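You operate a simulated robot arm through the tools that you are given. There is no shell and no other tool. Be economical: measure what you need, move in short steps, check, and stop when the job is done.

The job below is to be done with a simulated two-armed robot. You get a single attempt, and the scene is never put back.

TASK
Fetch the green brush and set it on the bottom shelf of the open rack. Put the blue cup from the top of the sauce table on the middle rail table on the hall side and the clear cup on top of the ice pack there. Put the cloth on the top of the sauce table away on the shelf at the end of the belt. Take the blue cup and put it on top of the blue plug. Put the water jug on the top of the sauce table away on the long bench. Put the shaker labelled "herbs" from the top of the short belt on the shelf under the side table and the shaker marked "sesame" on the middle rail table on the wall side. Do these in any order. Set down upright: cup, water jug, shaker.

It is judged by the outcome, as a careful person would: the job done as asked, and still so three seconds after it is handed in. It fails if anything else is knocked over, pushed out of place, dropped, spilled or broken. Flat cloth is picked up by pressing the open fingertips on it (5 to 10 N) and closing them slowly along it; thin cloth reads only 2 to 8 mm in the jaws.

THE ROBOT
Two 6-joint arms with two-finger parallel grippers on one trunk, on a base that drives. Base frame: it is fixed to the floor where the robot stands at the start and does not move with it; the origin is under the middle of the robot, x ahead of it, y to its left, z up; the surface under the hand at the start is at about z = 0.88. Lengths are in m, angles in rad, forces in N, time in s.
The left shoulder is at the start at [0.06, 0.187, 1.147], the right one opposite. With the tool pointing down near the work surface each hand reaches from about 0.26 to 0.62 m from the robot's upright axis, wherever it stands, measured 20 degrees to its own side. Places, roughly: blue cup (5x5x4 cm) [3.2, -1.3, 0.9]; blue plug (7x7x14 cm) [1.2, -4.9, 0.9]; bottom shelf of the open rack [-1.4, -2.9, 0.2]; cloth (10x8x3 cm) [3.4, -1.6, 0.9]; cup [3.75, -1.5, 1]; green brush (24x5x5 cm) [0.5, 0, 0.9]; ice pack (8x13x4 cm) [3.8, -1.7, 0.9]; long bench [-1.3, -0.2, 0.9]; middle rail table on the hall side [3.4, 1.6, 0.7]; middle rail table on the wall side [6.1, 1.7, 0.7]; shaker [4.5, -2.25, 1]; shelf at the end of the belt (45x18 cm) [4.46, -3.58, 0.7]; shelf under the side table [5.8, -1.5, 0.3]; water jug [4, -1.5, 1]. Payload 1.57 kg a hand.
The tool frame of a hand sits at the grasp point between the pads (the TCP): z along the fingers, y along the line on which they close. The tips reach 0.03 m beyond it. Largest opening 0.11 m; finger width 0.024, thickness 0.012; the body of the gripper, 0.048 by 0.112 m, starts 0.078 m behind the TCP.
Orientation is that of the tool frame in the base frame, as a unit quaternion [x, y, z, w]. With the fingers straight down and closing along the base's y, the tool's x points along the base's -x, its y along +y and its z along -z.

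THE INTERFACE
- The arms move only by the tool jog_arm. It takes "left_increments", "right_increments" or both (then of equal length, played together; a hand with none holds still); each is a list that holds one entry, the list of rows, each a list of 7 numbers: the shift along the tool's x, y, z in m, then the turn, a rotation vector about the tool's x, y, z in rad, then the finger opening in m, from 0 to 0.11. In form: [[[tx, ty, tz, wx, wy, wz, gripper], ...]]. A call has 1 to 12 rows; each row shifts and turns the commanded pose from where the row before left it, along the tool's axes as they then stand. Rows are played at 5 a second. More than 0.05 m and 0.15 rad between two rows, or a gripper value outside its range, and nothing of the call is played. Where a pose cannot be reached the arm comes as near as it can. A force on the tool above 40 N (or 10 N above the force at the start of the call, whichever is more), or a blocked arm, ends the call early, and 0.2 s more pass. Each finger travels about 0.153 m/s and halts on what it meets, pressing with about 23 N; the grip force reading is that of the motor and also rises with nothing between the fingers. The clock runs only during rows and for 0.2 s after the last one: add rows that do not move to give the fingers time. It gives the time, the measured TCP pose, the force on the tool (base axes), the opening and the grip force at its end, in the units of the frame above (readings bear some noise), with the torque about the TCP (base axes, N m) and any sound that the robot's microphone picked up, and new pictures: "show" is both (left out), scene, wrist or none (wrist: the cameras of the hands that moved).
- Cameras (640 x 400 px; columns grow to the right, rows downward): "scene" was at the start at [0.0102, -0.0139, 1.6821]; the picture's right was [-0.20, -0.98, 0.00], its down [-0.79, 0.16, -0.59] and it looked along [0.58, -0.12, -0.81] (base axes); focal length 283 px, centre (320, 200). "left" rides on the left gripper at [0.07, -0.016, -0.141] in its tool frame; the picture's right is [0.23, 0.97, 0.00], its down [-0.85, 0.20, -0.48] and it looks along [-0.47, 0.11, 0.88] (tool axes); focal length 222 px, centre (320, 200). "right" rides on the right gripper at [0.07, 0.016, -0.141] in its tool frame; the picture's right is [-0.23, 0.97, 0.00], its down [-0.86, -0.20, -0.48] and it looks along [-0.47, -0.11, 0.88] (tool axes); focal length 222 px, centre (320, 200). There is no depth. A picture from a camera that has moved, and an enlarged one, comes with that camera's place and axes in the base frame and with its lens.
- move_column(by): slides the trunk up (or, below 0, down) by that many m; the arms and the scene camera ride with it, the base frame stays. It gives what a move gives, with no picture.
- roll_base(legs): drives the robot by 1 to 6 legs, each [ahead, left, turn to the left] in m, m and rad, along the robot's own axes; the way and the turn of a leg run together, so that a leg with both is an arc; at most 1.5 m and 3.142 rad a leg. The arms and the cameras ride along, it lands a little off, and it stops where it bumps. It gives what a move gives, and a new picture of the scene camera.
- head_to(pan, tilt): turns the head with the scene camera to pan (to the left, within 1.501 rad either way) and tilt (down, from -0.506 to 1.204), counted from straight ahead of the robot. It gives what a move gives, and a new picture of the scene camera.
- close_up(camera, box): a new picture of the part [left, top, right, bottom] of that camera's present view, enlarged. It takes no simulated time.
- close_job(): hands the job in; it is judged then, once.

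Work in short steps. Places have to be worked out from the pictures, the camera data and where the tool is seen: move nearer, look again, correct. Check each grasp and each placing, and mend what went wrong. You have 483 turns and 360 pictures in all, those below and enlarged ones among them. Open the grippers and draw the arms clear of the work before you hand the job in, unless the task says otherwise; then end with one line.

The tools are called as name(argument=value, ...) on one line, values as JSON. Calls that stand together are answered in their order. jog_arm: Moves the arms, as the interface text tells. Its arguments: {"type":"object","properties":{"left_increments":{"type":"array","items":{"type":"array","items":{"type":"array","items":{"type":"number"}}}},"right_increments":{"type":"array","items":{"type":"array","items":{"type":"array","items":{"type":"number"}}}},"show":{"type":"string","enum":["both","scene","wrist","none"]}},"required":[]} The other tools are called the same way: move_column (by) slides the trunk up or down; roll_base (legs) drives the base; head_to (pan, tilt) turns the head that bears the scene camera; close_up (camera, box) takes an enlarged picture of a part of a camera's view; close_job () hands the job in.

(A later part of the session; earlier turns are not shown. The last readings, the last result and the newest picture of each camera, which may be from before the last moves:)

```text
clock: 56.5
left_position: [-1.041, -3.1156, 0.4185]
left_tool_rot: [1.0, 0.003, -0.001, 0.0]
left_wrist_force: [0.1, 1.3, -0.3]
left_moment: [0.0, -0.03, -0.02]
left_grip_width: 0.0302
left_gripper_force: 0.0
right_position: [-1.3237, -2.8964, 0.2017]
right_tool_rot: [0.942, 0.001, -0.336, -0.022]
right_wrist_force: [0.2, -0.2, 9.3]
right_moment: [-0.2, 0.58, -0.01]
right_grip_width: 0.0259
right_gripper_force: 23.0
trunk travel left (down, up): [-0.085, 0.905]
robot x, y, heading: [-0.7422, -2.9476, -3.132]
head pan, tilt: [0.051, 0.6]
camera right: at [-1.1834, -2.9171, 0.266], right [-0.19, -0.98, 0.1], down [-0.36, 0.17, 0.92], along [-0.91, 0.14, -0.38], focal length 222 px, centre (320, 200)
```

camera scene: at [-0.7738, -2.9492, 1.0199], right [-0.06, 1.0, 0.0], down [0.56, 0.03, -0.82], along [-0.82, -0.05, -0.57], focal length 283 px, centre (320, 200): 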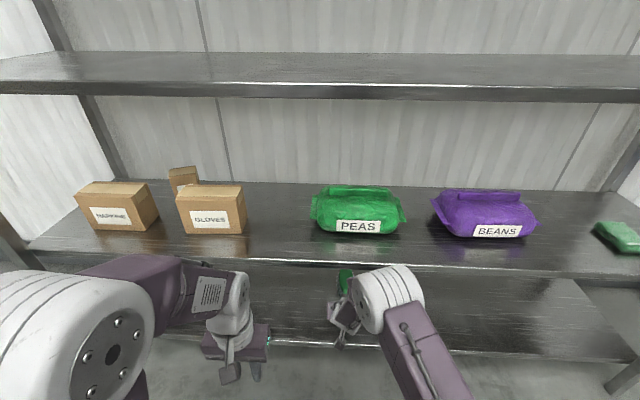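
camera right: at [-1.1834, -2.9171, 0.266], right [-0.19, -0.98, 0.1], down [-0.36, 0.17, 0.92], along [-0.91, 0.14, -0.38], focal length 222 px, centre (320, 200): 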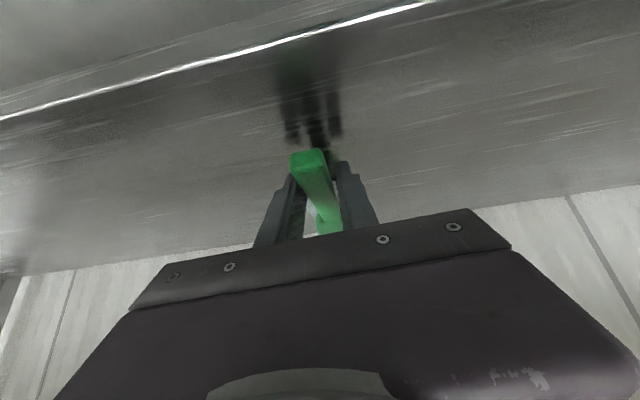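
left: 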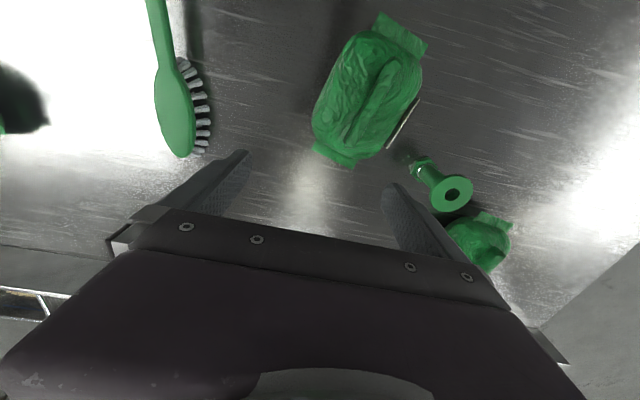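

Contact reached (9 N up). Opening the fingers.

jog_arm(right_increments=[[[0, 0, 0, 0, 0, 0, 0.035], [0, 0, 0, 0, 0, 0, 0.06], [0, 0, 0, 0, 0, 0, 0.06], [0, 0, -0.02, 0, 0, 0, 0.06], [0, 0, -0.03, 0, 0, 0, 0.06]]])

```text
clock: 57.7
left_position: [-1.0412, -3.1142, 0.4178]
left_tool_rot: [1.0, 0.004, -0.001, 0.001]
left_wrist_force: [-0.8, 0.3, 0.2]
left_moment: [0.02, -0.02, 0.01]
left_grip_width: 0.0301
left_gripper_force: 0.0
right_position: [-1.2933, -2.8993, 0.2382]
right_tool_rot: [0.943, 0.001, -0.333, -0.022]
right_wrist_force: [0.6, -0.1, -0.5]
right_moment: [0.02, -0.01, 0.01]
right_grip_width: 0.0599
right_gripper_force: 0.1
trunk travel left (down, up): [-0.085, 0.905]
robot x, y, heading: [-0.7436, -2.948, -3.133]
head pan, tilt: [0.051, 0.6]
camera scene: at [-0.7737, -2.9492, 1.0199], right [-0.06, 1.0, 0.0], down [0.56, 0.03, -0.82], along [-0.82, -0.05, -0.57], focal length 283 px, centre (320, 200)
camera right: at [-1.1512, -2.9197, 0.3033], right [-0.19, -0.98, 0.1], down [-0.36, 0.16, 0.92], along [-0.91, 0.14, -0.38], focal length 222 px, centre (320, 200)
```

scene: 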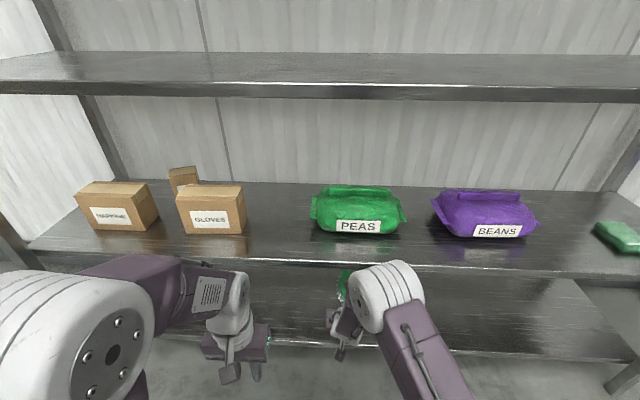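
right: 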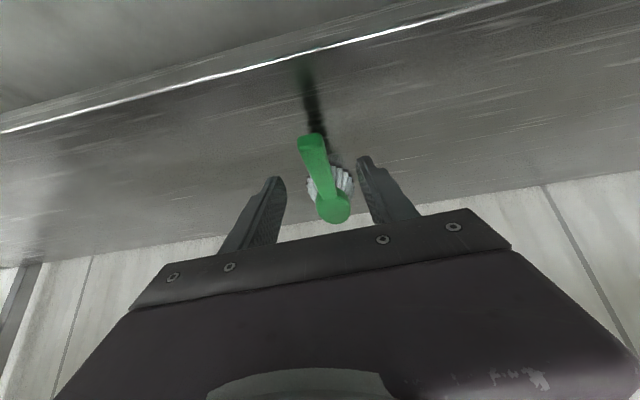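

The brush rests on the shelf. Rolling back slowly, then raising the trunk.

roll_base(legs=[[-0.38, 0, 0]])

move_column(by=0.4)

move_column(by=0.29)

```text
clock: 60.1
left_position: [-0.6609, -3.1118, 0.4175]
left_tool_rot: [1.0, 0.001, 0.0, -0.001]
left_wrist_force: [0.0, 0.5, 0.1]
left_moment: [0.01, 0.02, 0.0]
left_grip_width: 0.0298
left_gripper_force: 0.0
right_position: [-0.9117, -2.8962, 0.2378]
right_tool_rot: [0.943, 0.0, -0.333, -0.022]
right_wrist_force: [0.2, -0.3, -0.6]
right_moment: [0.02, 0.0, 0.0]
right_grip_width: 0.06
right_gripper_force: 0.0
trunk travel left (down, up): [-0.085, 0.905]
robot x, y, heading: [-0.3661, -2.9466, -3.138]
head pan, tilt: [0.051, 0.6]
camera scene: at [-0.3931, -2.9473, 1.0199], right [-0.05, 1.0, 0.0], down [0.56, 0.03, -0.82], along [-0.82, -0.04, -0.57], focal length 283 px, centre (320, 200)
```

scene: 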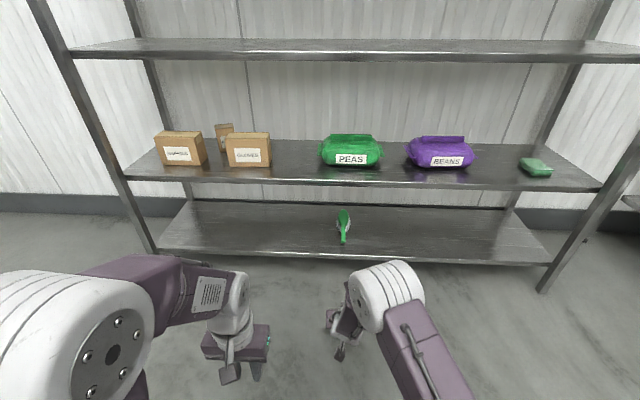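

```text
clock: 63.9
left_position: [-0.6615, -3.1113, 0.8177]
left_tool_rot: [1.0, 0.001, -0.001, 0.0]
left_wrist_force: [-0.6, -0.8, -0.7]
left_moment: [-0.01, -0.02, -0.03]
left_grip_width: 0.0298
left_gripper_force: 0.0
right_position: [-0.9117, -2.8955, 0.6381]
right_tool_rot: [0.943, 0.0, -0.333, -0.023]
right_wrist_force: [0.3, 1.0, 0.3]
right_moment: [0.0, 0.01, 0.03]
right_grip_width: 0.0599
right_gripper_force: 0.1
trunk travel left (down, up): [-0.485, 0.505]
robot x, y, heading: [-0.3646, -2.9465, -3.136]
head pan, tilt: [0.051, 0.6]
```

```text
clock: 66.8
left_position: [-0.6615, -3.1105, 1.1082]
left_tool_rot: [1.0, 0.0, 0.0, 0.001]
left_wrist_force: [0.2, 0.9, -0.4]
left_moment: [0.01, 0.04, 0.01]
left_grip_width: 0.03
left_gripper_force: 0.0
right_position: [-0.912, -2.8956, 0.929]
right_tool_rot: [0.942, 0.0, -0.334, -0.023]
right_wrist_force: [0.1, 0.0, 0.2]
right_moment: [0.0, -0.02, 0.0]
right_grip_width: 0.06
right_gripper_force: 0.0
trunk travel left (down, up): [-0.775, 0.215]
robot x, y, heading: [-0.3646, -2.9434, -3.141]
head pan, tilt: [0.051, 0.6]
```

Brush task done. Resetting the right hand to vertical and raising it for travel.

jog_arm(right_increments=[[[0, 0, -0.04, 0, 0.136, 0, 0.03], [0, 0, -0.04, 0, 0.136, 0, 0.03], [0, 0, -0.04, 0, 0.136, 0, 0.03], [0.03, 0, -0.03, 0, 0.136, 0, 0.03], [0.03, 0, -0.03, 0, 0.136, 0, 0.03], [0.03, 0, 0, 0, 0, 0, 0.03]]], show="none")

roll_base(legs=[[0, 0, 1.571], [0.5, 0, 0]])

head_to(pan=0.6, tilt=0.6)

```text
clock: 68.2
left_position: [-0.6595, -3.1119, 1.1091]
left_tool_rot: [1.0, 0.002, -0.001, 0.0]
left_wrist_force: [-0.4, -0.3, 0.6]
left_moment: [0.02, 0.0, -0.01]
left_grip_width: 0.0298
left_gripper_force: 0.1
right_position: [-0.7493, -2.903, 1.0765]
right_tool_rot: [1.0, -0.008, 0.0, -0.02]
right_wrist_force: [0.5, 0.4, 0.6]
right_moment: [-0.02, -0.02, 0.0]
right_grip_width: 0.0301
right_gripper_force: 0.0
trunk travel left (down, up): [-0.775, 0.215]
robot x, y, heading: [-0.3624, -2.9426, -3.141]
head pan, tilt: [0.051, 0.6]
```

```text
clock: 75.0
left_position: [-0.1862, -3.7418, 1.1077]
left_tool_rot: [0.703, 0.711, -0.001, 0.0]
left_wrist_force: [0.4, -0.3, 0.8]
left_moment: [-0.01, -0.01, 0.01]
left_grip_width: 0.0301
left_gripper_force: 0.1
right_position: [-0.3945, -3.8331, 1.0762]
right_tool_rot: [0.709, 0.705, -0.015, -0.014]
right_wrist_force: [0.6, 0.8, -0.3]
right_moment: [0.0, 0.05, 0.02]
right_grip_width: 0.0298
right_gripper_force: 0.2
trunk travel left (down, up): [-0.775, 0.215]
robot x, y, heading: [-0.3606, -3.4442, -1.56]
head pan, tilt: [0.051, 0.6]
camera scene: at [-0.3541, -3.4717, 1.71], right [-1.0, -0.06, 0.0], down [-0.03, 0.56, -0.83], along [0.05, -0.82, -0.56], focal length 283 px, centre (320, 200)
```

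scene: 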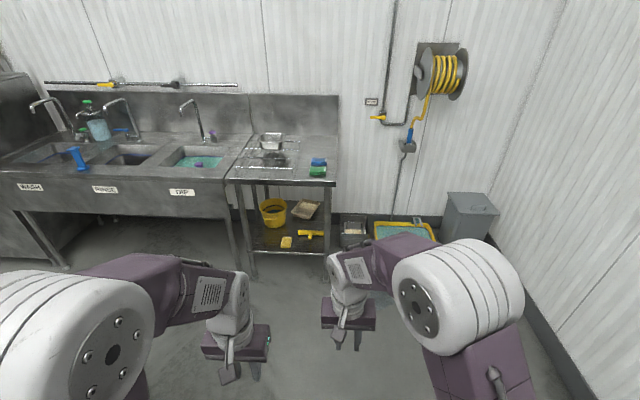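

```text
clock: 76.0
left_position: [-0.1861, -3.7409, 1.1079]
left_tool_rot: [0.703, 0.711, 0.0, 0.0]
left_wrist_force: [0.3, -0.2, 0.5]
left_moment: [-0.01, 0.01, 0.01]
left_grip_width: 0.03
left_gripper_force: 0.0
right_position: [-0.3943, -3.8325, 1.0762]
right_tool_rot: [0.71, 0.704, -0.015, -0.015]
right_wrist_force: [0.2, -0.7, 1.0]
right_moment: [-0.02, -0.01, -0.04]
right_grip_width: 0.0299
right_gripper_force: 0.0
trunk travel left (down, up): [-0.775, 0.215]
robot x, y, heading: [-0.3547, -3.4457, -1.563]
head pan, tilt: [0.6, 0.6]
camera scene: at [-0.3089, -3.4569, 1.7099], right [-0.82, -0.57, 0.0], down [-0.32, 0.46, -0.83], along [0.47, -0.68, -0.56], focal length 283 px, centre (320, 200)
```

scene: 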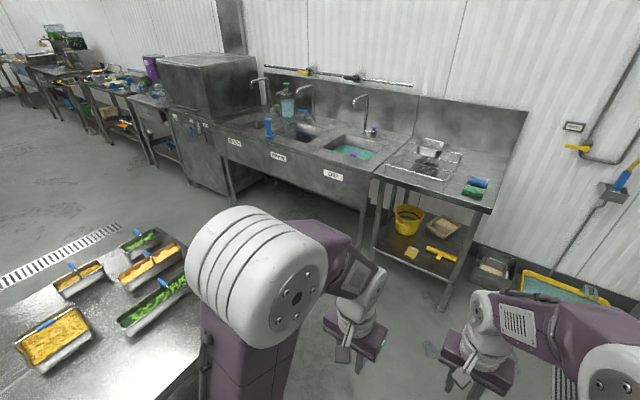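

The gap between the bench end (y≈−3.88) and the sink (y≈−4.62) looks about 0.75 m. I'll look down at my own base to judge its width.

head_to(pan=1.5, tilt=1.2)

head_to(pan=1.1, tilt=0.7)

```text
clock: 77.2
left_position: [-0.1877, -3.7428, 1.1072]
left_tool_rot: [0.703, 0.711, 0.0, 0.0]
left_wrist_force: [0.1, -0.3, -0.9]
left_moment: [-0.02, -0.01, -0.01]
left_grip_width: 0.03
left_gripper_force: 0.1
right_position: [-0.3945, -3.8326, 1.0757]
right_tool_rot: [0.71, 0.704, -0.015, -0.015]
right_wrist_force: [0.5, -0.6, -0.3]
right_moment: [-0.02, 0.04, 0.0]
right_grip_width: 0.0299
right_gripper_force: 0.1
trunk travel left (down, up): [-0.775, 0.215]
robot x, y, heading: [-0.3561, -3.4466, -1.563]
head pan, tilt: [1.499, 1.201]
camera scene: at [-0.3036, -3.3881, 1.6654], right [-0.06, -1.0, 0.0], down [-0.93, 0.06, -0.36], along [0.36, -0.02, -0.93], focal length 283 px, centre (320, 200)
```

scene: 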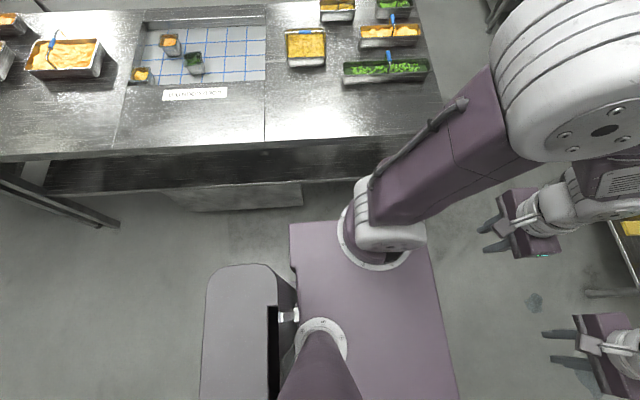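

```text
clock: 78.1
left_position: [-0.1867, -3.7421, 1.1081]
left_tool_rot: [0.703, 0.711, 0.0, -0.001]
left_wrist_force: [0.9, 0.6, -0.5]
left_moment: [0.0, -0.01, 0.01]
left_grip_width: 0.0297
left_gripper_force: 0.1
right_position: [-0.3949, -3.8339, 1.0768]
right_tool_rot: [0.71, 0.704, -0.016, -0.015]
right_wrist_force: [0.7, 0.2, 1.8]
right_moment: [0.0, 0.04, 0.03]
right_grip_width: 0.0302
right_gripper_force: 0.0
trunk travel left (down, up): [-0.775, 0.215]
robot x, y, heading: [-0.3581, -3.4424, -1.556]
head pan, tilt: [1.1, 0.7]
camera scene: at [-0.2835, -3.4223, 1.7012], right [-0.44, -0.9, 0.0], down [-0.58, 0.29, -0.76], along [0.69, -0.34, -0.64], focal length 283 px, centre (320, 200)
```

scene: 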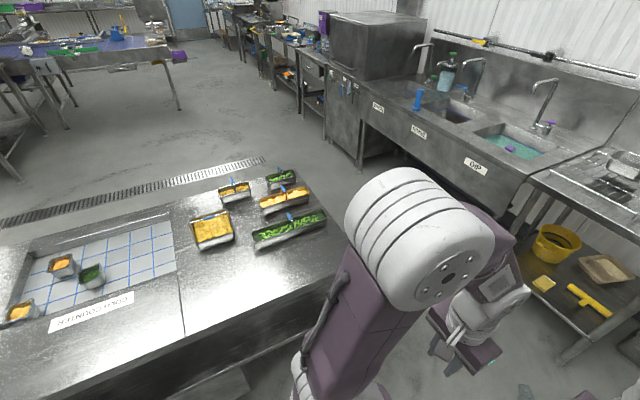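

The bench ends at y≈−3.83 and the sink front is at ≈−4.62. My half-width is about 0.25 m, so I can pass at y≈−4.22 facing +x.

roll_base(legs=[[0.78, 0, 0], [0, 0, 1.56]])

head_to(pan=0, tilt=0.6)

```text
clock: 86.1
left_position: [-0.0485, -4.0567, 1.1086]
left_tool_rot: [0.002, 1.0, 0.0, 0.0]
left_wrist_force: [-0.2, -0.1, -0.2]
left_moment: [0.0, 0.02, 0.0]
left_grip_width: 0.0297
left_gripper_force: 0.0
right_position: [0.038, -4.2655, 1.0757]
right_tool_rot: [0.012, 1.0, -0.021, 0.0]
right_wrist_force: [0.3, 0.2, 0.0]
right_moment: [0.0, 0.02, 0.0]
right_grip_width: 0.03
right_gripper_force: 0.0
trunk travel left (down, up): [-0.775, 0.215]
robot x, y, heading: [-0.3467, -4.2225, -0.007]
head pan, tilt: [1.1, 0.7]
camera scene: at [-0.3703, -4.1467, 1.7013], right [0.89, -0.46, 0.0], down [-0.29, -0.57, -0.76], along [0.35, 0.68, -0.64], focal length 283 px, centre (320, 200)
```

scene: 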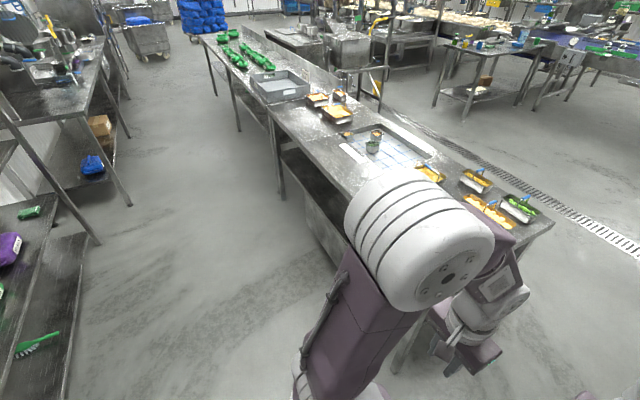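

```text
clock: 87.4
left_position: [-0.0486, -4.0566, 1.1083]
left_tool_rot: [0.002, 1.0, 0.0, 0.0]
left_wrist_force: [0.2, -1.1, -0.1]
left_moment: [0.0, -0.01, -0.05]
left_grip_width: 0.03
left_gripper_force: 0.1
right_position: [0.0386, -4.2656, 1.0759]
right_tool_rot: [0.011, 1.0, -0.02, -0.001]
right_wrist_force: [-0.2, 0.5, 0.5]
right_moment: [-0.01, -0.03, -0.02]
right_grip_width: 0.0299
right_gripper_force: 0.1
trunk travel left (down, up): [-0.775, 0.215]
robot x, y, heading: [-0.3474, -4.2246, -0.003]
head pan, tilt: [0.0, 0.6]
camera scene: at [-0.3208, -4.2223, 1.7099], right [0.0, -1.0, 0.0], down [-0.57, 0.0, -0.82], along [0.82, 0.0, -0.57], focal length 283 px, centre (320, 200)
```

scene: 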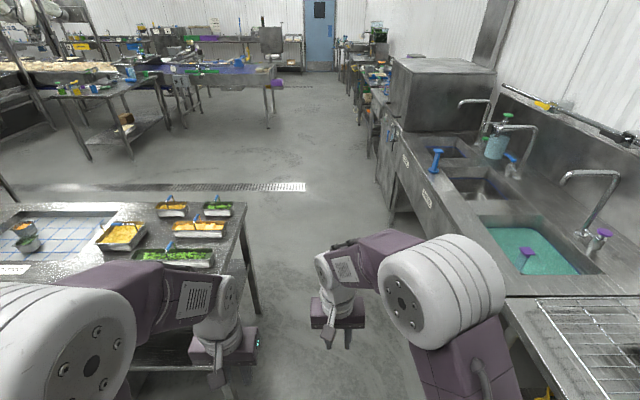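

I'll zoom in on the blue plug while I have it in view.

close_up(camera="scene", box=[400, 120, 480, 200])

roll_base(legs=[[0.3, -0.05, 0], [0.9, 0, 0]])

```text
5.00 times, centred on (440, 160) of scene
camera zoom: at [-0.3208, -4.2223, 1.7099], right [0.0, -1.0, 0.0], down [-0.57, 0.0, -0.82], along [0.82, 0.0, -0.57], focal length 1417 px, centre (-280, 400)
```

zoom: 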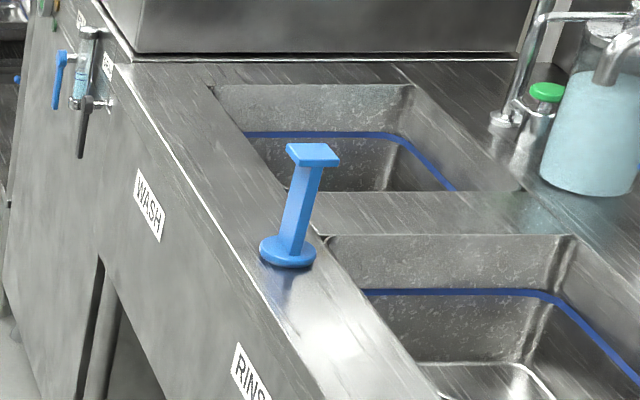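

```text
clock: 93.8
left_position: [1.142, -4.1136, 1.1084]
left_tool_rot: [0.003, 1.0, 0.0, 0.001]
left_wrist_force: [0.1, 0.4, 1.0]
left_moment: [0.0, 0.03, 0.0]
left_grip_width: 0.03
left_gripper_force: 0.0
right_position: [1.2293, -4.3206, 1.0768]
right_tool_rot: [0.011, 1.0, -0.02, 0.0]
right_wrist_force: [0.8, 0.2, 0.0]
right_moment: [-0.02, 0.0, -0.02]
right_grip_width: 0.03
right_gripper_force: 0.1
trunk travel left (down, up): [-0.775, 0.215]
robot x, y, heading: [0.843, -4.2795, -0.001]
head pan, tilt: [0.0, 0.6]
camera scene: at [0.8698, -4.2779, 1.7099], right [0.0, -1.0, 0.0], down [-0.56, 0.0, -0.83], along [0.83, 0.0, -0.56], focal length 283 px, centre (320, 200)
```

scene: 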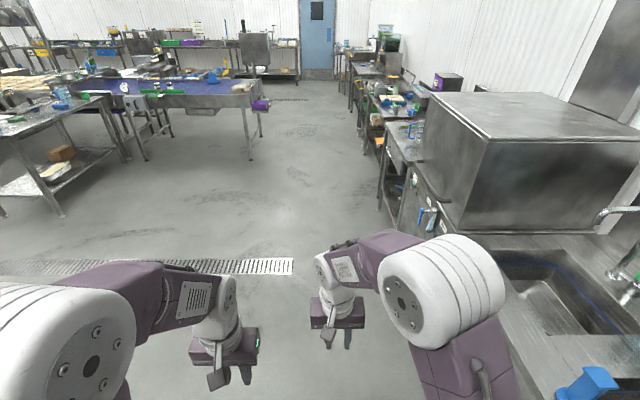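

Past the gap. Crossing open floor toward the south side of the sauce table and turning to face +y.

roll_base(legs=[[1.2, 0.4, 0], [1.3, 0.6, 0], [0, 0, 1.571]])

```text
clock: 110.8
left_position: [3.199, -2.9976, 1.1093]
left_tool_rot: [0.711, -0.703, 0.0, 0.0]
left_wrist_force: [0.1, 1.0, -0.4]
left_moment: [-0.01, 0.0, 0.01]
left_grip_width: 0.0301
left_gripper_force: 0.0
right_position: [3.4049, -2.9064, 1.0752]
right_tool_rot: [-0.704, 0.71, -0.015, 0.015]
right_wrist_force: [-0.2, 0.7, 0.2]
right_moment: [0.04, 0.02, -0.04]
right_grip_width: 0.0299
right_gripper_force: 0.0
trunk travel left (down, up): [-0.775, 0.215]
robot x, y, heading: [3.3697, -3.289, 1.579]
head pan, tilt: [0.0, 0.6]
camera scene: at [3.3668, -3.2646, 1.7099], right [1.0, 0.01, 0.0], down [0.01, -0.56, -0.83], along [-0.01, 0.82, -0.56], focal length 283 px, centre (320, 200)
```

scene: 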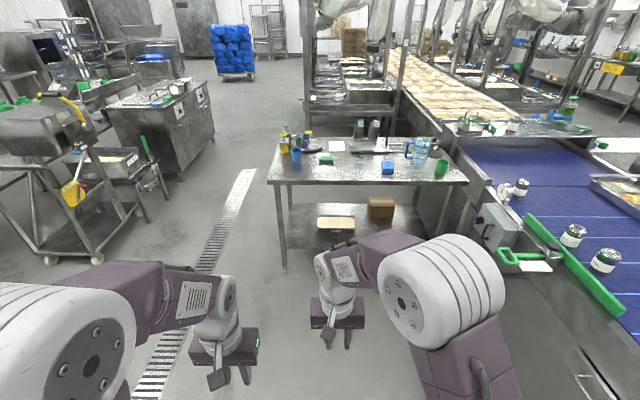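

The sauce table is ahead and the belt with the shakers is to the right. Zooming on both.

close_up(camera="scene", box=[260, 115, 480, 225])

close_up(camera="scene", box=[460, 130, 640, 290])

```text
2.91 times, centred on (370, 170) of scene
camera zoom: at [3.3668, -3.2646, 1.7099], right [1.0, 0.01, 0.0], down [0.01, -0.56, -0.83], along [-0.01, 0.82, -0.56], focal length 824 px, centre (174, 287)
```

zoom: 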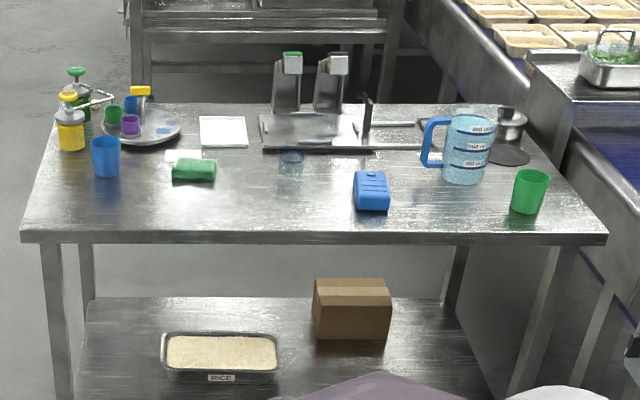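

```text
2.50 times, centred on (550, 210) of scene
camera zoom: at [3.3668, -3.2646, 1.7099], right [1.0, 0.01, 0.0], down [0.01, -0.56, -0.83], along [-0.01, 0.82, -0.56], focal length 708 px, centre (-255, 175)
```

zoom: 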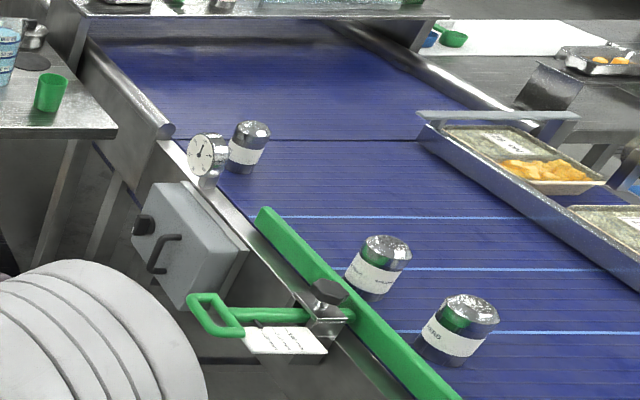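

I see a large blue cup (~3.20,−1.61), a small blue cup on a plate (~3.23,−1.31), the green cloth (~3.4,−1.6), a clear cup (~3.61,−1.57), the ice pack (~3.76,−1.75) and the jug (~3.95,−1.7). I'll approach the table's south side.

roll_base(legs=[[0.9, -0.18, -0.008]])

head_to(pan=0, tilt=0.75)

```text
clock: 115.6
left_position: [3.3705, -2.1021, 1.1068]
left_tool_rot: [0.709, -0.706, -0.001, 0.0]
left_wrist_force: [-0.1, 0.1, 0.5]
left_moment: [0.0, 0.0, 0.0]
left_grip_width: 0.0301
left_gripper_force: 0.1
right_position: [3.578, -2.0119, 1.0763]
right_tool_rot: [-0.703, 0.711, -0.015, 0.014]
right_wrist_force: [1.1, -0.2, 0.0]
right_moment: [-0.02, 0.04, -0.04]
right_grip_width: 0.0302
right_gripper_force: 0.0
trunk travel left (down, up): [-0.775, 0.215]
robot x, y, heading: [3.5373, -2.3986, 1.576]
head pan, tilt: [0.0, 0.6]
camera scene: at [3.5384, -2.37, 1.7099], right [1.0, 0.01, 0.0], down [0.0, -0.56, -0.83], along [0.0, 0.83, -0.56], focal length 283 px, centre (320, 200)
```

scene: 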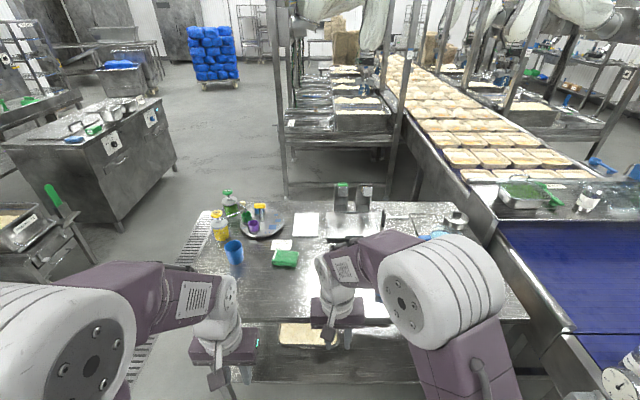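

```text
clock: 116.3
left_position: [3.3725, -2.1031, 1.1071]
left_tool_rot: [0.709, -0.705, 0.0, 0.0]
left_wrist_force: [0.0, -0.3, 0.0]
left_moment: [-0.04, 0.02, 0.01]
left_grip_width: 0.0302
left_gripper_force: 0.0
right_position: [3.5788, -2.0118, 1.0752]
right_tool_rot: [-0.703, 0.711, -0.015, 0.014]
right_wrist_force: [0.1, 0.1, -0.2]
right_moment: [-0.05, 0.01, 0.01]
right_grip_width: 0.0299
right_gripper_force: 0.1
trunk travel left (down, up): [-0.775, 0.215]
robot x, y, heading: [3.5423, -2.4028, 1.574]
head pan, tilt: [0.0, 0.75]
camera scene: at [3.5387, -2.3745, 1.6971], right [1.0, 0.01, 0.0], down [0.0, -0.68, -0.73], along [0.0, 0.73, -0.68], focal length 283 px, centre (320, 200)
```

scene: 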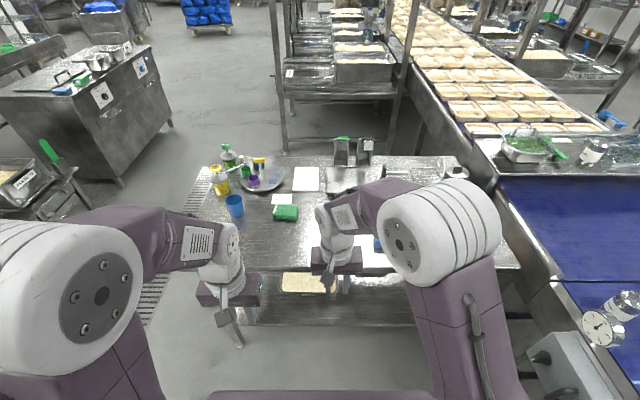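

My right arm hides the clear cup, so I'll roll in 0.25 m more and use the wrist camera.

roll_base(legs=[[0.25, 0, 0]])

close_up(camera="right", box=[0, 0, 640, 400])

```text
clock: 118.1
left_position: [3.3705, -1.8544, 1.1075]
left_tool_rot: [0.709, -0.706, -0.001, -0.001]
left_wrist_force: [-0.1, -0.5, -0.8]
left_moment: [0.03, 0.01, 0.0]
left_grip_width: 0.0301
left_gripper_force: 0.1
right_position: [3.5774, -1.7649, 1.0764]
right_tool_rot: [-0.702, 0.712, -0.014, 0.015]
right_wrist_force: [0.9, 1.3, 0.0]
right_moment: [0.02, -0.02, -0.03]
right_grip_width: 0.0299
right_gripper_force: 0.1
trunk travel left (down, up): [-0.775, 0.215]
robot x, y, heading: [3.5395, -2.1532, 1.578]
head pan, tilt: [0.0, 0.75]
camera scene: at [3.5372, -2.1286, 1.6971], right [1.0, 0.01, 0.0], down [0.0, -0.68, -0.73], along [0.0, 0.73, -0.68], focal length 283 px, centre (320, 200)
```

scene: 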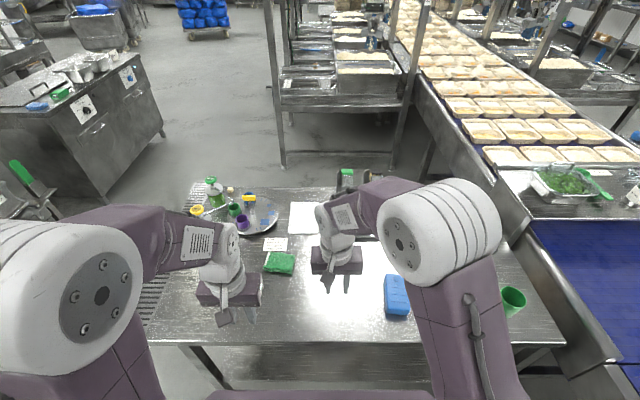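

```text
1.00 times, centred on (320, 200) of right (not enlarged: the box is as wide or as high as the picture)
camera zoom: at [3.5531, -1.8343, 1.2168], right [-0.97, 0.24, -0.04], down [0.19, 0.85, 0.49], along [0.15, 0.47, -0.87], focal length 222 px, centre (320, 200)
```

zoom: 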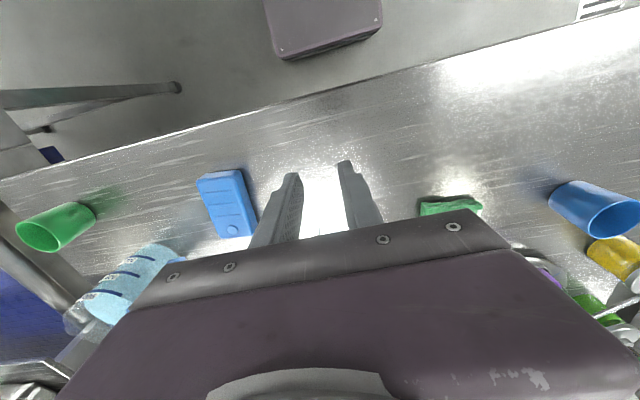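

The clear cup is hidden by the gripper. I'll raise the right hand and shift it right so the head camera can see the cup.

jog_arm(right_increments=[[[0, 0, -0.04, 0, 0, 0, 0.03], [0.02, -0.03, -0.035, 0, 0, 0, 0.03], [0.02, -0.045, -0.02, 0, 0, 0, 0.03], [0, -0.045, 0, 0, 0, 0, 0.03], [0, -0.045, 0, 0, 0, 0, 0.03], [0, -0.045, 0, 0, 0, 0, 0.03], [0, -0.03, 0, 0, 0, 0, 0.03]]], show="scene")

```text
refused: row 2 steps farther than a row can; nothing moved
```

jog_arm(right_increments=[[[0, 0, -0.04, 0, 0, 0, 0.03], [0.02, -0.03, -0.03, 0, 0, 0, 0.03], [0.02, -0.03, -0.02, 0, 0, 0, 0.03], [0, -0.045, 0, 0, 0, 0, 0.03], [0, -0.045, 0, 0, 0, 0, 0.03], [0, -0.045, 0, 0, 0, 0, 0.03], [0, -0.03, 0, 0, 0, 0, 0.03]]], show="scene")

```text
clock: 119.7
left_position: [3.371, -1.8534, 1.1085]
left_tool_rot: [0.709, -0.705, 0.0, 0.0]
left_wrist_force: [-1.3, -0.1, -0.6]
left_moment: [-0.02, 0.0, -0.01]
left_grip_width: 0.0303
left_gripper_force: 0.1
right_position: [3.7987, -1.8067, 1.175]
right_tool_rot: [-0.703, 0.711, -0.014, 0.014]
right_wrist_force: [0.1, 0.6, -0.1]
right_moment: [0.01, 0.03, 0.01]
right_grip_width: 0.0298
right_gripper_force: 0.0
trunk travel left (down, up): [-0.775, 0.215]
robot x, y, heading: [3.5402, -2.1533, 1.581]
head pan, tilt: [0.0, 0.75]
camera scene: at [3.5382, -2.1265, 1.697], right [1.0, 0.01, 0.0], down [0.0, -0.68, -0.73], along [0.0, 0.73, -0.68], focal length 283 px, centre (320, 200)
```

scene: 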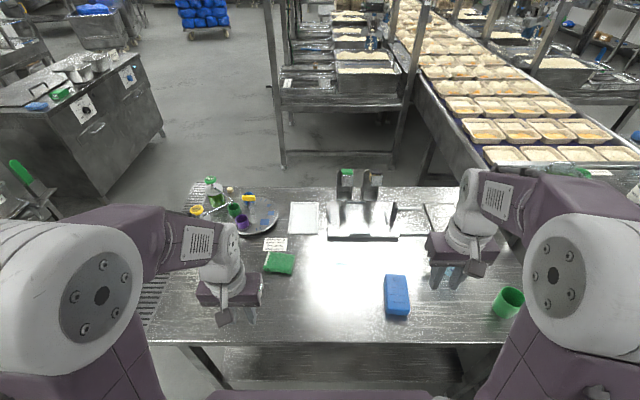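

close_up(camera="scene", box=[250, 190, 430, 320])

close_up(camera="scene", box=[180, 170, 300, 260])

```text
3.08 times, centred on (340, 255) of scene
camera zoom: at [3.5382, -2.1265, 1.697], right [1.0, 0.01, 0.0], down [0.0, -0.68, -0.73], along [0.0, 0.73, -0.68], focal length 872 px, centre (258, 31)
```

zoom: 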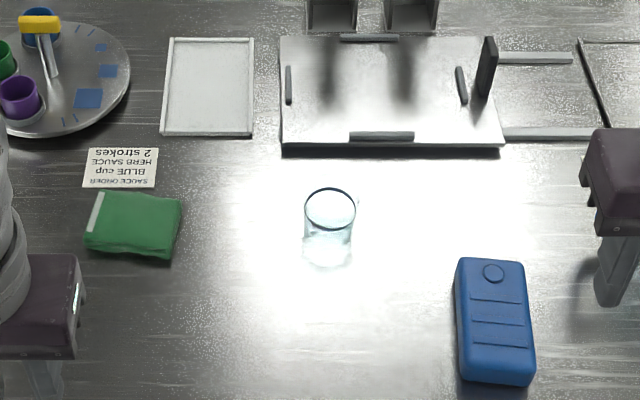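

```text
4.44 times, centred on (240, 215) of scene
camera zoom: at [3.5382, -2.1265, 1.697], right [1.0, 0.01, 0.0], down [0.0, -0.68, -0.73], along [0.0, 0.73, -0.68], focal length 1260 px, centre (676, 133)
```

zoom: 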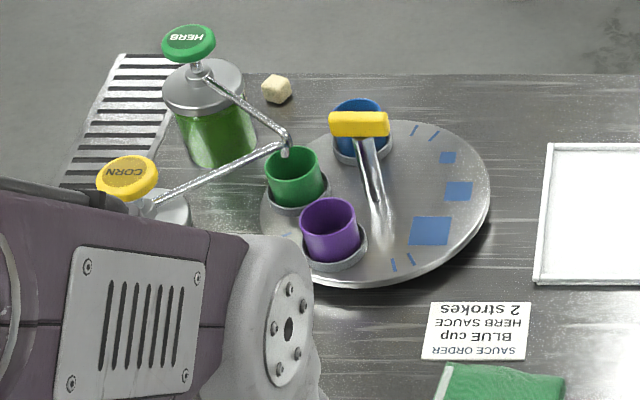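

The clear cup is at (3.614,−1.597), about 5 cm wide and 7 cm tall. The ice pack centre is at (3.77,−1.70). Moving the right hand above the cup with the jaws open and levelling its small tilt.

jog_arm(right_increments=[[[-0.03, 0.035, 0, -0.04, 0, -0.011, 0.06], [-0.03, 0.035, 0, 0, 0, 0, 0.08], [-0.03, 0.035, 0, 0, 0, 0, 0.085], [-0.03, 0.035, 0, 0, 0, 0, 0.085], [-0.03, 0.03, 0.02, 0, 0, 0, 0.085], [-0.03, 0.015, 0.03, 0, 0, 0, 0.085], [-0.03, 0, 0.035, 0, 0, 0, 0.085], [0, 0, 0.03, 0, 0, 0, 0.085]]])

```text
clock: 121.5
left_position: [3.3716, -1.8531, 1.1074]
left_tool_rot: [0.709, -0.706, 0.0, 0.0]
left_wrist_force: [0.3, 1.0, 0.3]
left_moment: [0.0, 0.0, 0.03]
left_grip_width: 0.03
left_gripper_force: 0.0
right_position: [3.613, -1.596, 1.0592]
right_tool_rot: [0.707, -0.707, 0.001, 0.0]
right_wrist_force: [-0.3, -0.9, -0.6]
right_moment: [0.02, -0.02, 0.01]
right_grip_width: 0.0854
right_gripper_force: 0.0
trunk travel left (down, up): [-0.775, 0.215]
robot x, y, heading: [3.5376, -2.1507, 1.577]
head pan, tilt: [0.0, 0.75]
camera scene: at [3.5372, -2.1268, 1.6971], right [1.0, 0.01, 0.0], down [0.0, -0.68, -0.73], along [0.0, 0.73, -0.68], focal length 283 px, centre (320, 200)
camera right: at [3.5953, -1.6659, 1.1997], right [-0.97, 0.23, 0.0], down [0.2, 0.85, 0.48], along [0.11, 0.47, -0.88], focal length 222 px, centre (320, 200)
```

scene: 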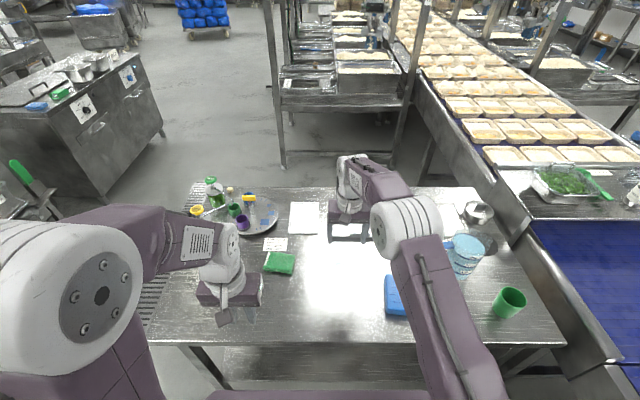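
right: 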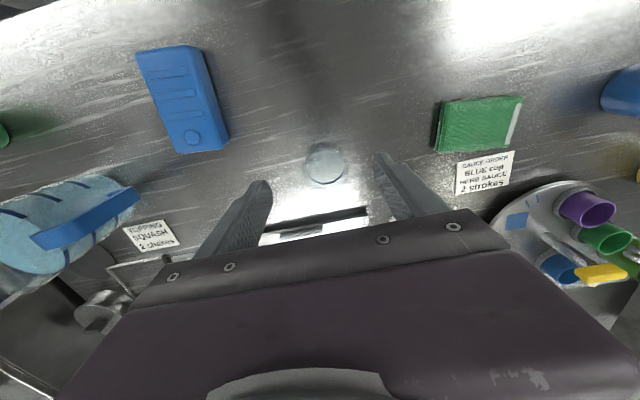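

close_up(camera="right", box=[250, 110, 410, 220])

```text
3.64 times, centred on (330, 165) of right
camera zoom: at [3.5953, -1.6659, 1.1997], right [-0.97, 0.23, 0.0], down [0.2, 0.85, 0.48], along [0.11, 0.47, -0.88], focal length 808 px, centre (284, 327)
```

zoom: 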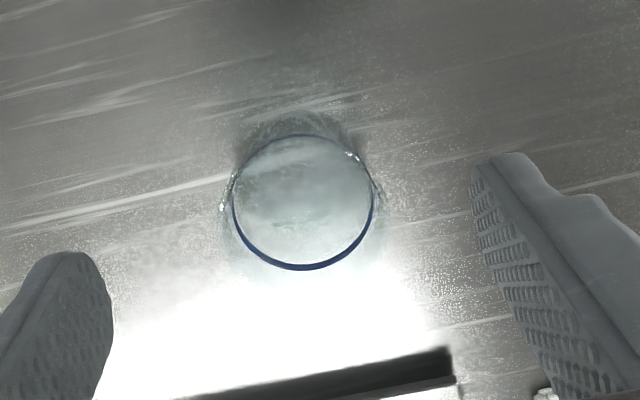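

Estimates put the cup near y≈−1.58 to −1.57. Descending partway and measuring again.

jog_arm(right_increments=[[[-0.01, 0, 0.03, 0, 0, 0, 0.085], [0, 0, 0.03, 0, 0, 0, 0.085], [0, 0, 0, 0, 0, 0, 0.085]]], show="none")

close_up(camera="right", box=[240, 110, 400, 220])

```text
clock: 122.3
left_position: [3.3699, -1.8547, 1.1079]
left_tool_rot: [0.709, -0.705, 0.0, 0.0]
left_wrist_force: [-0.4, -0.5, 0.4]
left_moment: [0.03, -0.01, -0.03]
left_grip_width: 0.0302
left_gripper_force: 0.0
right_position: [3.6146, -1.5873, 0.9991]
right_tool_rot: [-0.706, 0.708, 0.0, 0.001]
right_wrist_force: [-0.2, -0.3, 0.9]
right_moment: [0.0, -0.01, 0.01]
right_grip_width: 0.0852
right_gripper_force: 0.1
trunk travel left (down, up): [-0.775, 0.215]
robot x, y, heading: [3.5395, -2.1489, 1.571]
head pan, tilt: [0.0, 0.75]
```

```text
3.64 times, centred on (320, 165) of right
camera zoom: at [3.5961, -1.6559, 1.1399], right [-0.97, 0.23, 0.0], down [0.2, 0.85, 0.48], along [0.11, 0.47, -0.88], focal length 808 px, centre (320, 327)
```

zoom: 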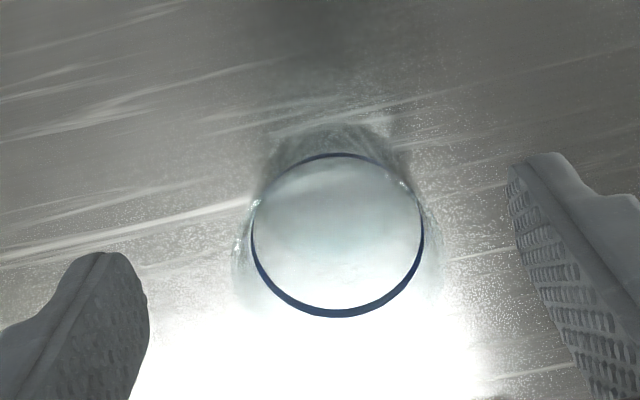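

The lower half of what I saw is a reflection. The cup is about 4 cm tall and 5 cm wide at (3.612,−1.570). Descending to z≈0.917 around it.

jog_arm(right_increments=[[[-0.017, 0.002, 0, 0, 0, 0, 0.08], [0, 0, 0.03, 0, 0, 0, 0.08], [0, 0, 0.03, 0, 0, 0, 0.08], [0, 0, 0.022, 0, 0, 0, 0.08], [0, 0, 0, 0, 0, 0, 0.08]]], show="wrist")

```text
clock: 123.5
left_position: [3.3693, -1.8539, 1.1084]
left_tool_rot: [0.709, -0.706, 0.0, -0.001]
left_wrist_force: [0.3, 1.4, 0.4]
left_moment: [0.03, -0.02, 0.0]
left_grip_width: 0.0301
left_gripper_force: 0.0
right_position: [3.6123, -1.569, 0.916]
right_tool_rot: [-0.707, 0.708, 0.0, 0.001]
right_wrist_force: [0.0, -0.3, -0.2]
right_moment: [0.05, 0.04, 0.02]
right_grip_width: 0.0798
right_gripper_force: 0.2
trunk travel left (down, up): [-0.775, 0.215]
robot x, y, heading: [3.5396, -2.1492, 1.575]
head pan, tilt: [0.0, 0.75]
camera right: at [3.5944, -1.6384, 1.0579], right [-0.97, 0.23, 0.0], down [0.2, 0.85, 0.48], along [0.11, 0.47, -0.88], focal length 222 px, centre (320, 200)
```

right: 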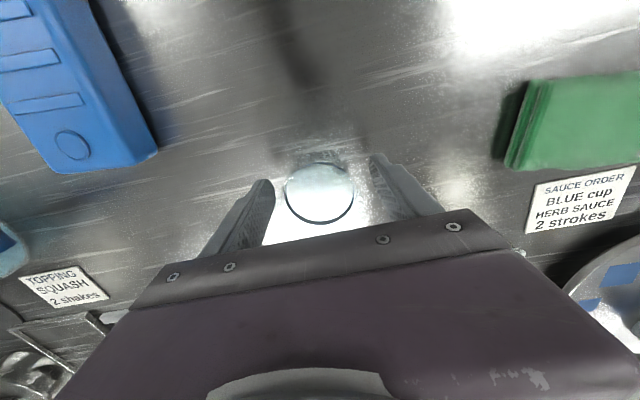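

The cup is centred at the TCP. Closing.

jog_arm(right_increments=[[[0, 0, 0, 0, 0, 0, 0.065], [0, 0, 0, 0, 0, 0, 0.055], [0, 0, 0, 0, 0, 0, 0.045], [0, 0, 0, 0, 0, 0, 0.042], [0, 0, 0, 0, 0, 0, 0.042]]], show="wrist")

```text
clock: 124.7
left_position: [3.3705, -1.854, 1.1083]
left_tool_rot: [0.709, -0.705, 0.001, 0.0]
left_wrist_force: [-0.2, 0.0, 0.0]
left_moment: [0.02, 0.03, -0.01]
left_grip_width: 0.0302
left_gripper_force: 0.1
right_position: [3.6126, -1.5694, 0.9162]
right_tool_rot: [-0.706, 0.708, 0.0, 0.0]
right_wrist_force: [0.0, 0.7, -0.1]
right_moment: [-0.02, -0.01, -0.03]
right_grip_width: 0.0616
right_gripper_force: 23.1
trunk travel left (down, up): [-0.775, 0.215]
robot x, y, heading: [3.5434, -2.1482, 1.576]
head pan, tilt: [0.0, 0.75]
camera right: at [3.5945, -1.6381, 1.058], right [-0.97, 0.23, 0.0], down [0.2, 0.85, 0.48], along [0.11, 0.47, -0.88], focal length 222 px, centre (320, 200)
```

right: 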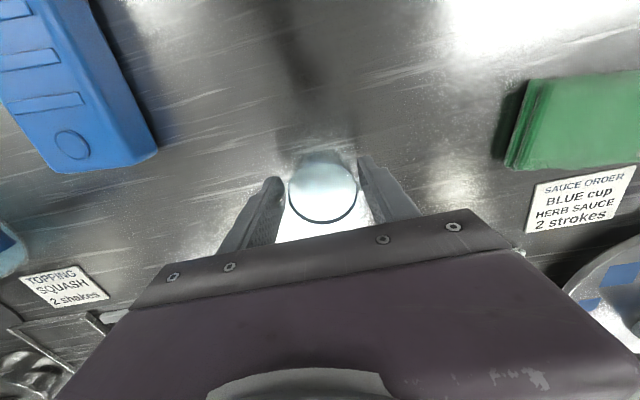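

Held at 61.6 mm, wider than I estimated. Lifting a little to verify the grasp.

jog_arm(right_increments=[[[0, 0, -0.02, 0, 0, 0, 0.042], [0, 0, -0.03, 0, 0, 0, 0.042], [0, 0, -0.03, 0, 0, 0, 0.042]]])

close_up(camera="scene", box=[300, 180, 440, 320])

```text
clock: 125.5
left_position: [3.3709, -1.8536, 1.1084]
left_tool_rot: [0.709, -0.705, -0.001, -0.001]
left_wrist_force: [0.1, 0.0, -0.6]
left_moment: [-0.04, -0.06, 0.03]
left_grip_width: 0.03
left_gripper_force: 0.0
right_position: [3.6124, -1.5704, 0.9964]
right_tool_rot: [-0.706, 0.708, -0.001, 0.001]
right_wrist_force: [0.4, 0.5, -0.7]
right_moment: [0.01, 0.01, 0.03]
right_grip_width: 0.0615
right_gripper_force: 23.1
trunk travel left (down, up): [-0.775, 0.215]
robot x, y, heading: [3.5386, -2.1493, 1.57]
head pan, tilt: [0.0, 0.75]
camera scene: at [3.5372, -2.1272, 1.697], right [1.0, 0.01, 0.0], down [0.0, -0.68, -0.73], along [0.0, 0.73, -0.68], focal length 283 px, centre (320, 200)
camera right: at [3.5948, -1.6393, 1.1378], right [-0.97, 0.23, 0.0], down [0.2, 0.86, 0.48], along [0.11, 0.47, -0.88], focal length 222 px, centre (320, 200)
```

scene: 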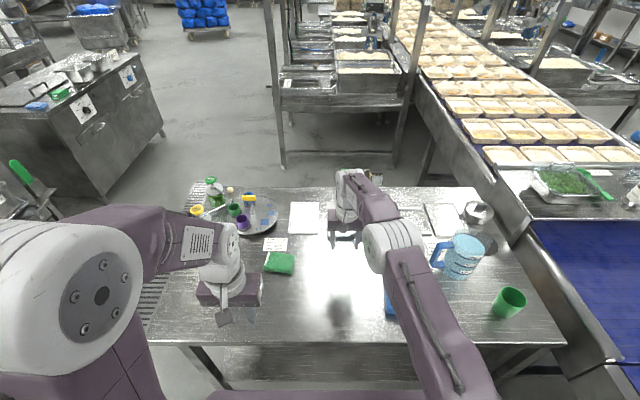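
right: 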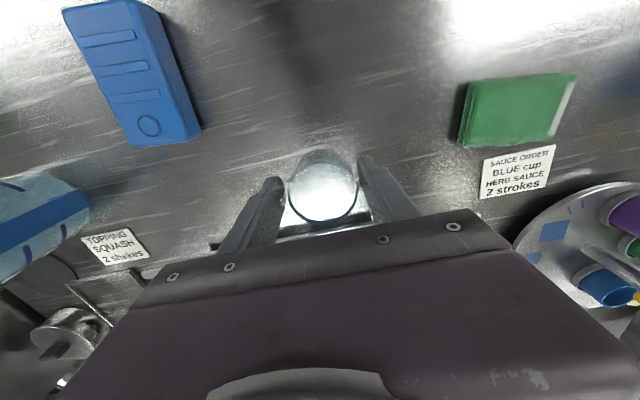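

```text
2.86 times, centred on (370, 250) of scene
camera zoom: at [3.5372, -2.1272, 1.697], right [1.0, 0.01, 0.0], down [0.0, -0.68, -0.73], along [0.0, 0.73, -0.68], focal length 810 px, centre (177, 57)
```

zoom: 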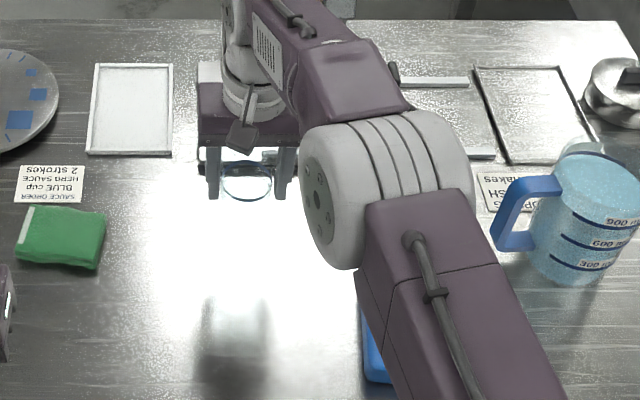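

The cup moved with the hand and its base is about 36 mm below the TCP. Carrying it above the ice pack at a safe height, mindful of the jug handle at x≈3.86.

jog_arm(right_increments=[[[0, 0, -0.03, 0, 0, 0, 0.042], [0.04, -0.01, -0.01, 0, 0, 0, 0.042], [0.04, -0.02, 0, 0, 0, 0, 0.042], [0.03, -0.035, 0, 0, 0, 0, 0.042], [0.01, -0.04, 0, 0, 0, 0, 0.042], [0, -0.033, 0, 0, 0, 0, 0.042]]])

```text
clock: 126.9
left_position: [3.3705, -1.8544, 1.1084]
left_tool_rot: [0.709, -0.705, 0.0, 0.0]
left_wrist_force: [0.3, -0.2, 0.1]
left_moment: [-0.03, -0.02, 0.02]
left_grip_width: 0.0299
left_gripper_force: 0.0
right_position: [3.7511, -1.6883, 1.0358]
right_tool_rot: [-0.706, 0.708, -0.001, 0.0]
right_wrist_force: [0.4, 0.3, 0.1]
right_moment: [0.04, 0.0, -0.06]
right_grip_width: 0.0611
right_gripper_force: 23.1
trunk travel left (down, up): [-0.775, 0.215]
robot x, y, heading: [3.5392, -2.149, 1.581]
head pan, tilt: [0.0, 0.75]
camera scene: at [3.5387, -2.1263, 1.697], right [1.0, 0.01, 0.0], down [0.0, -0.68, -0.73], along [-0.01, 0.73, -0.68], focal length 283 px, centre (320, 200)
camera right: at [3.7338, -1.7583, 1.177], right [-0.97, 0.23, 0.0], down [0.2, 0.85, 0.48], along [0.11, 0.47, -0.88], focal length 222 px, centre (320, 200)
```

scene: 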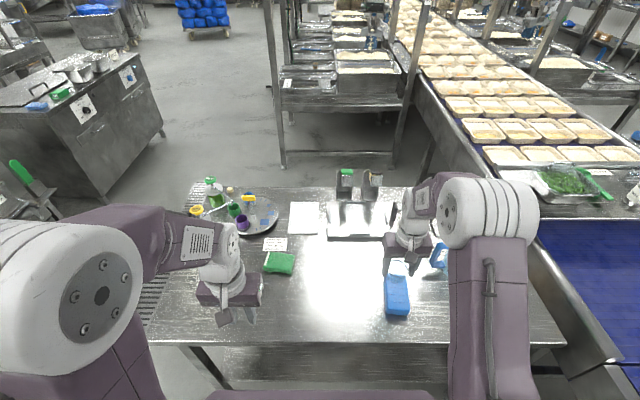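
right: 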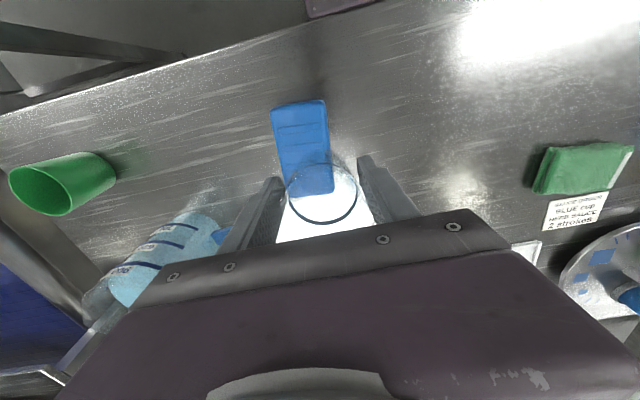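

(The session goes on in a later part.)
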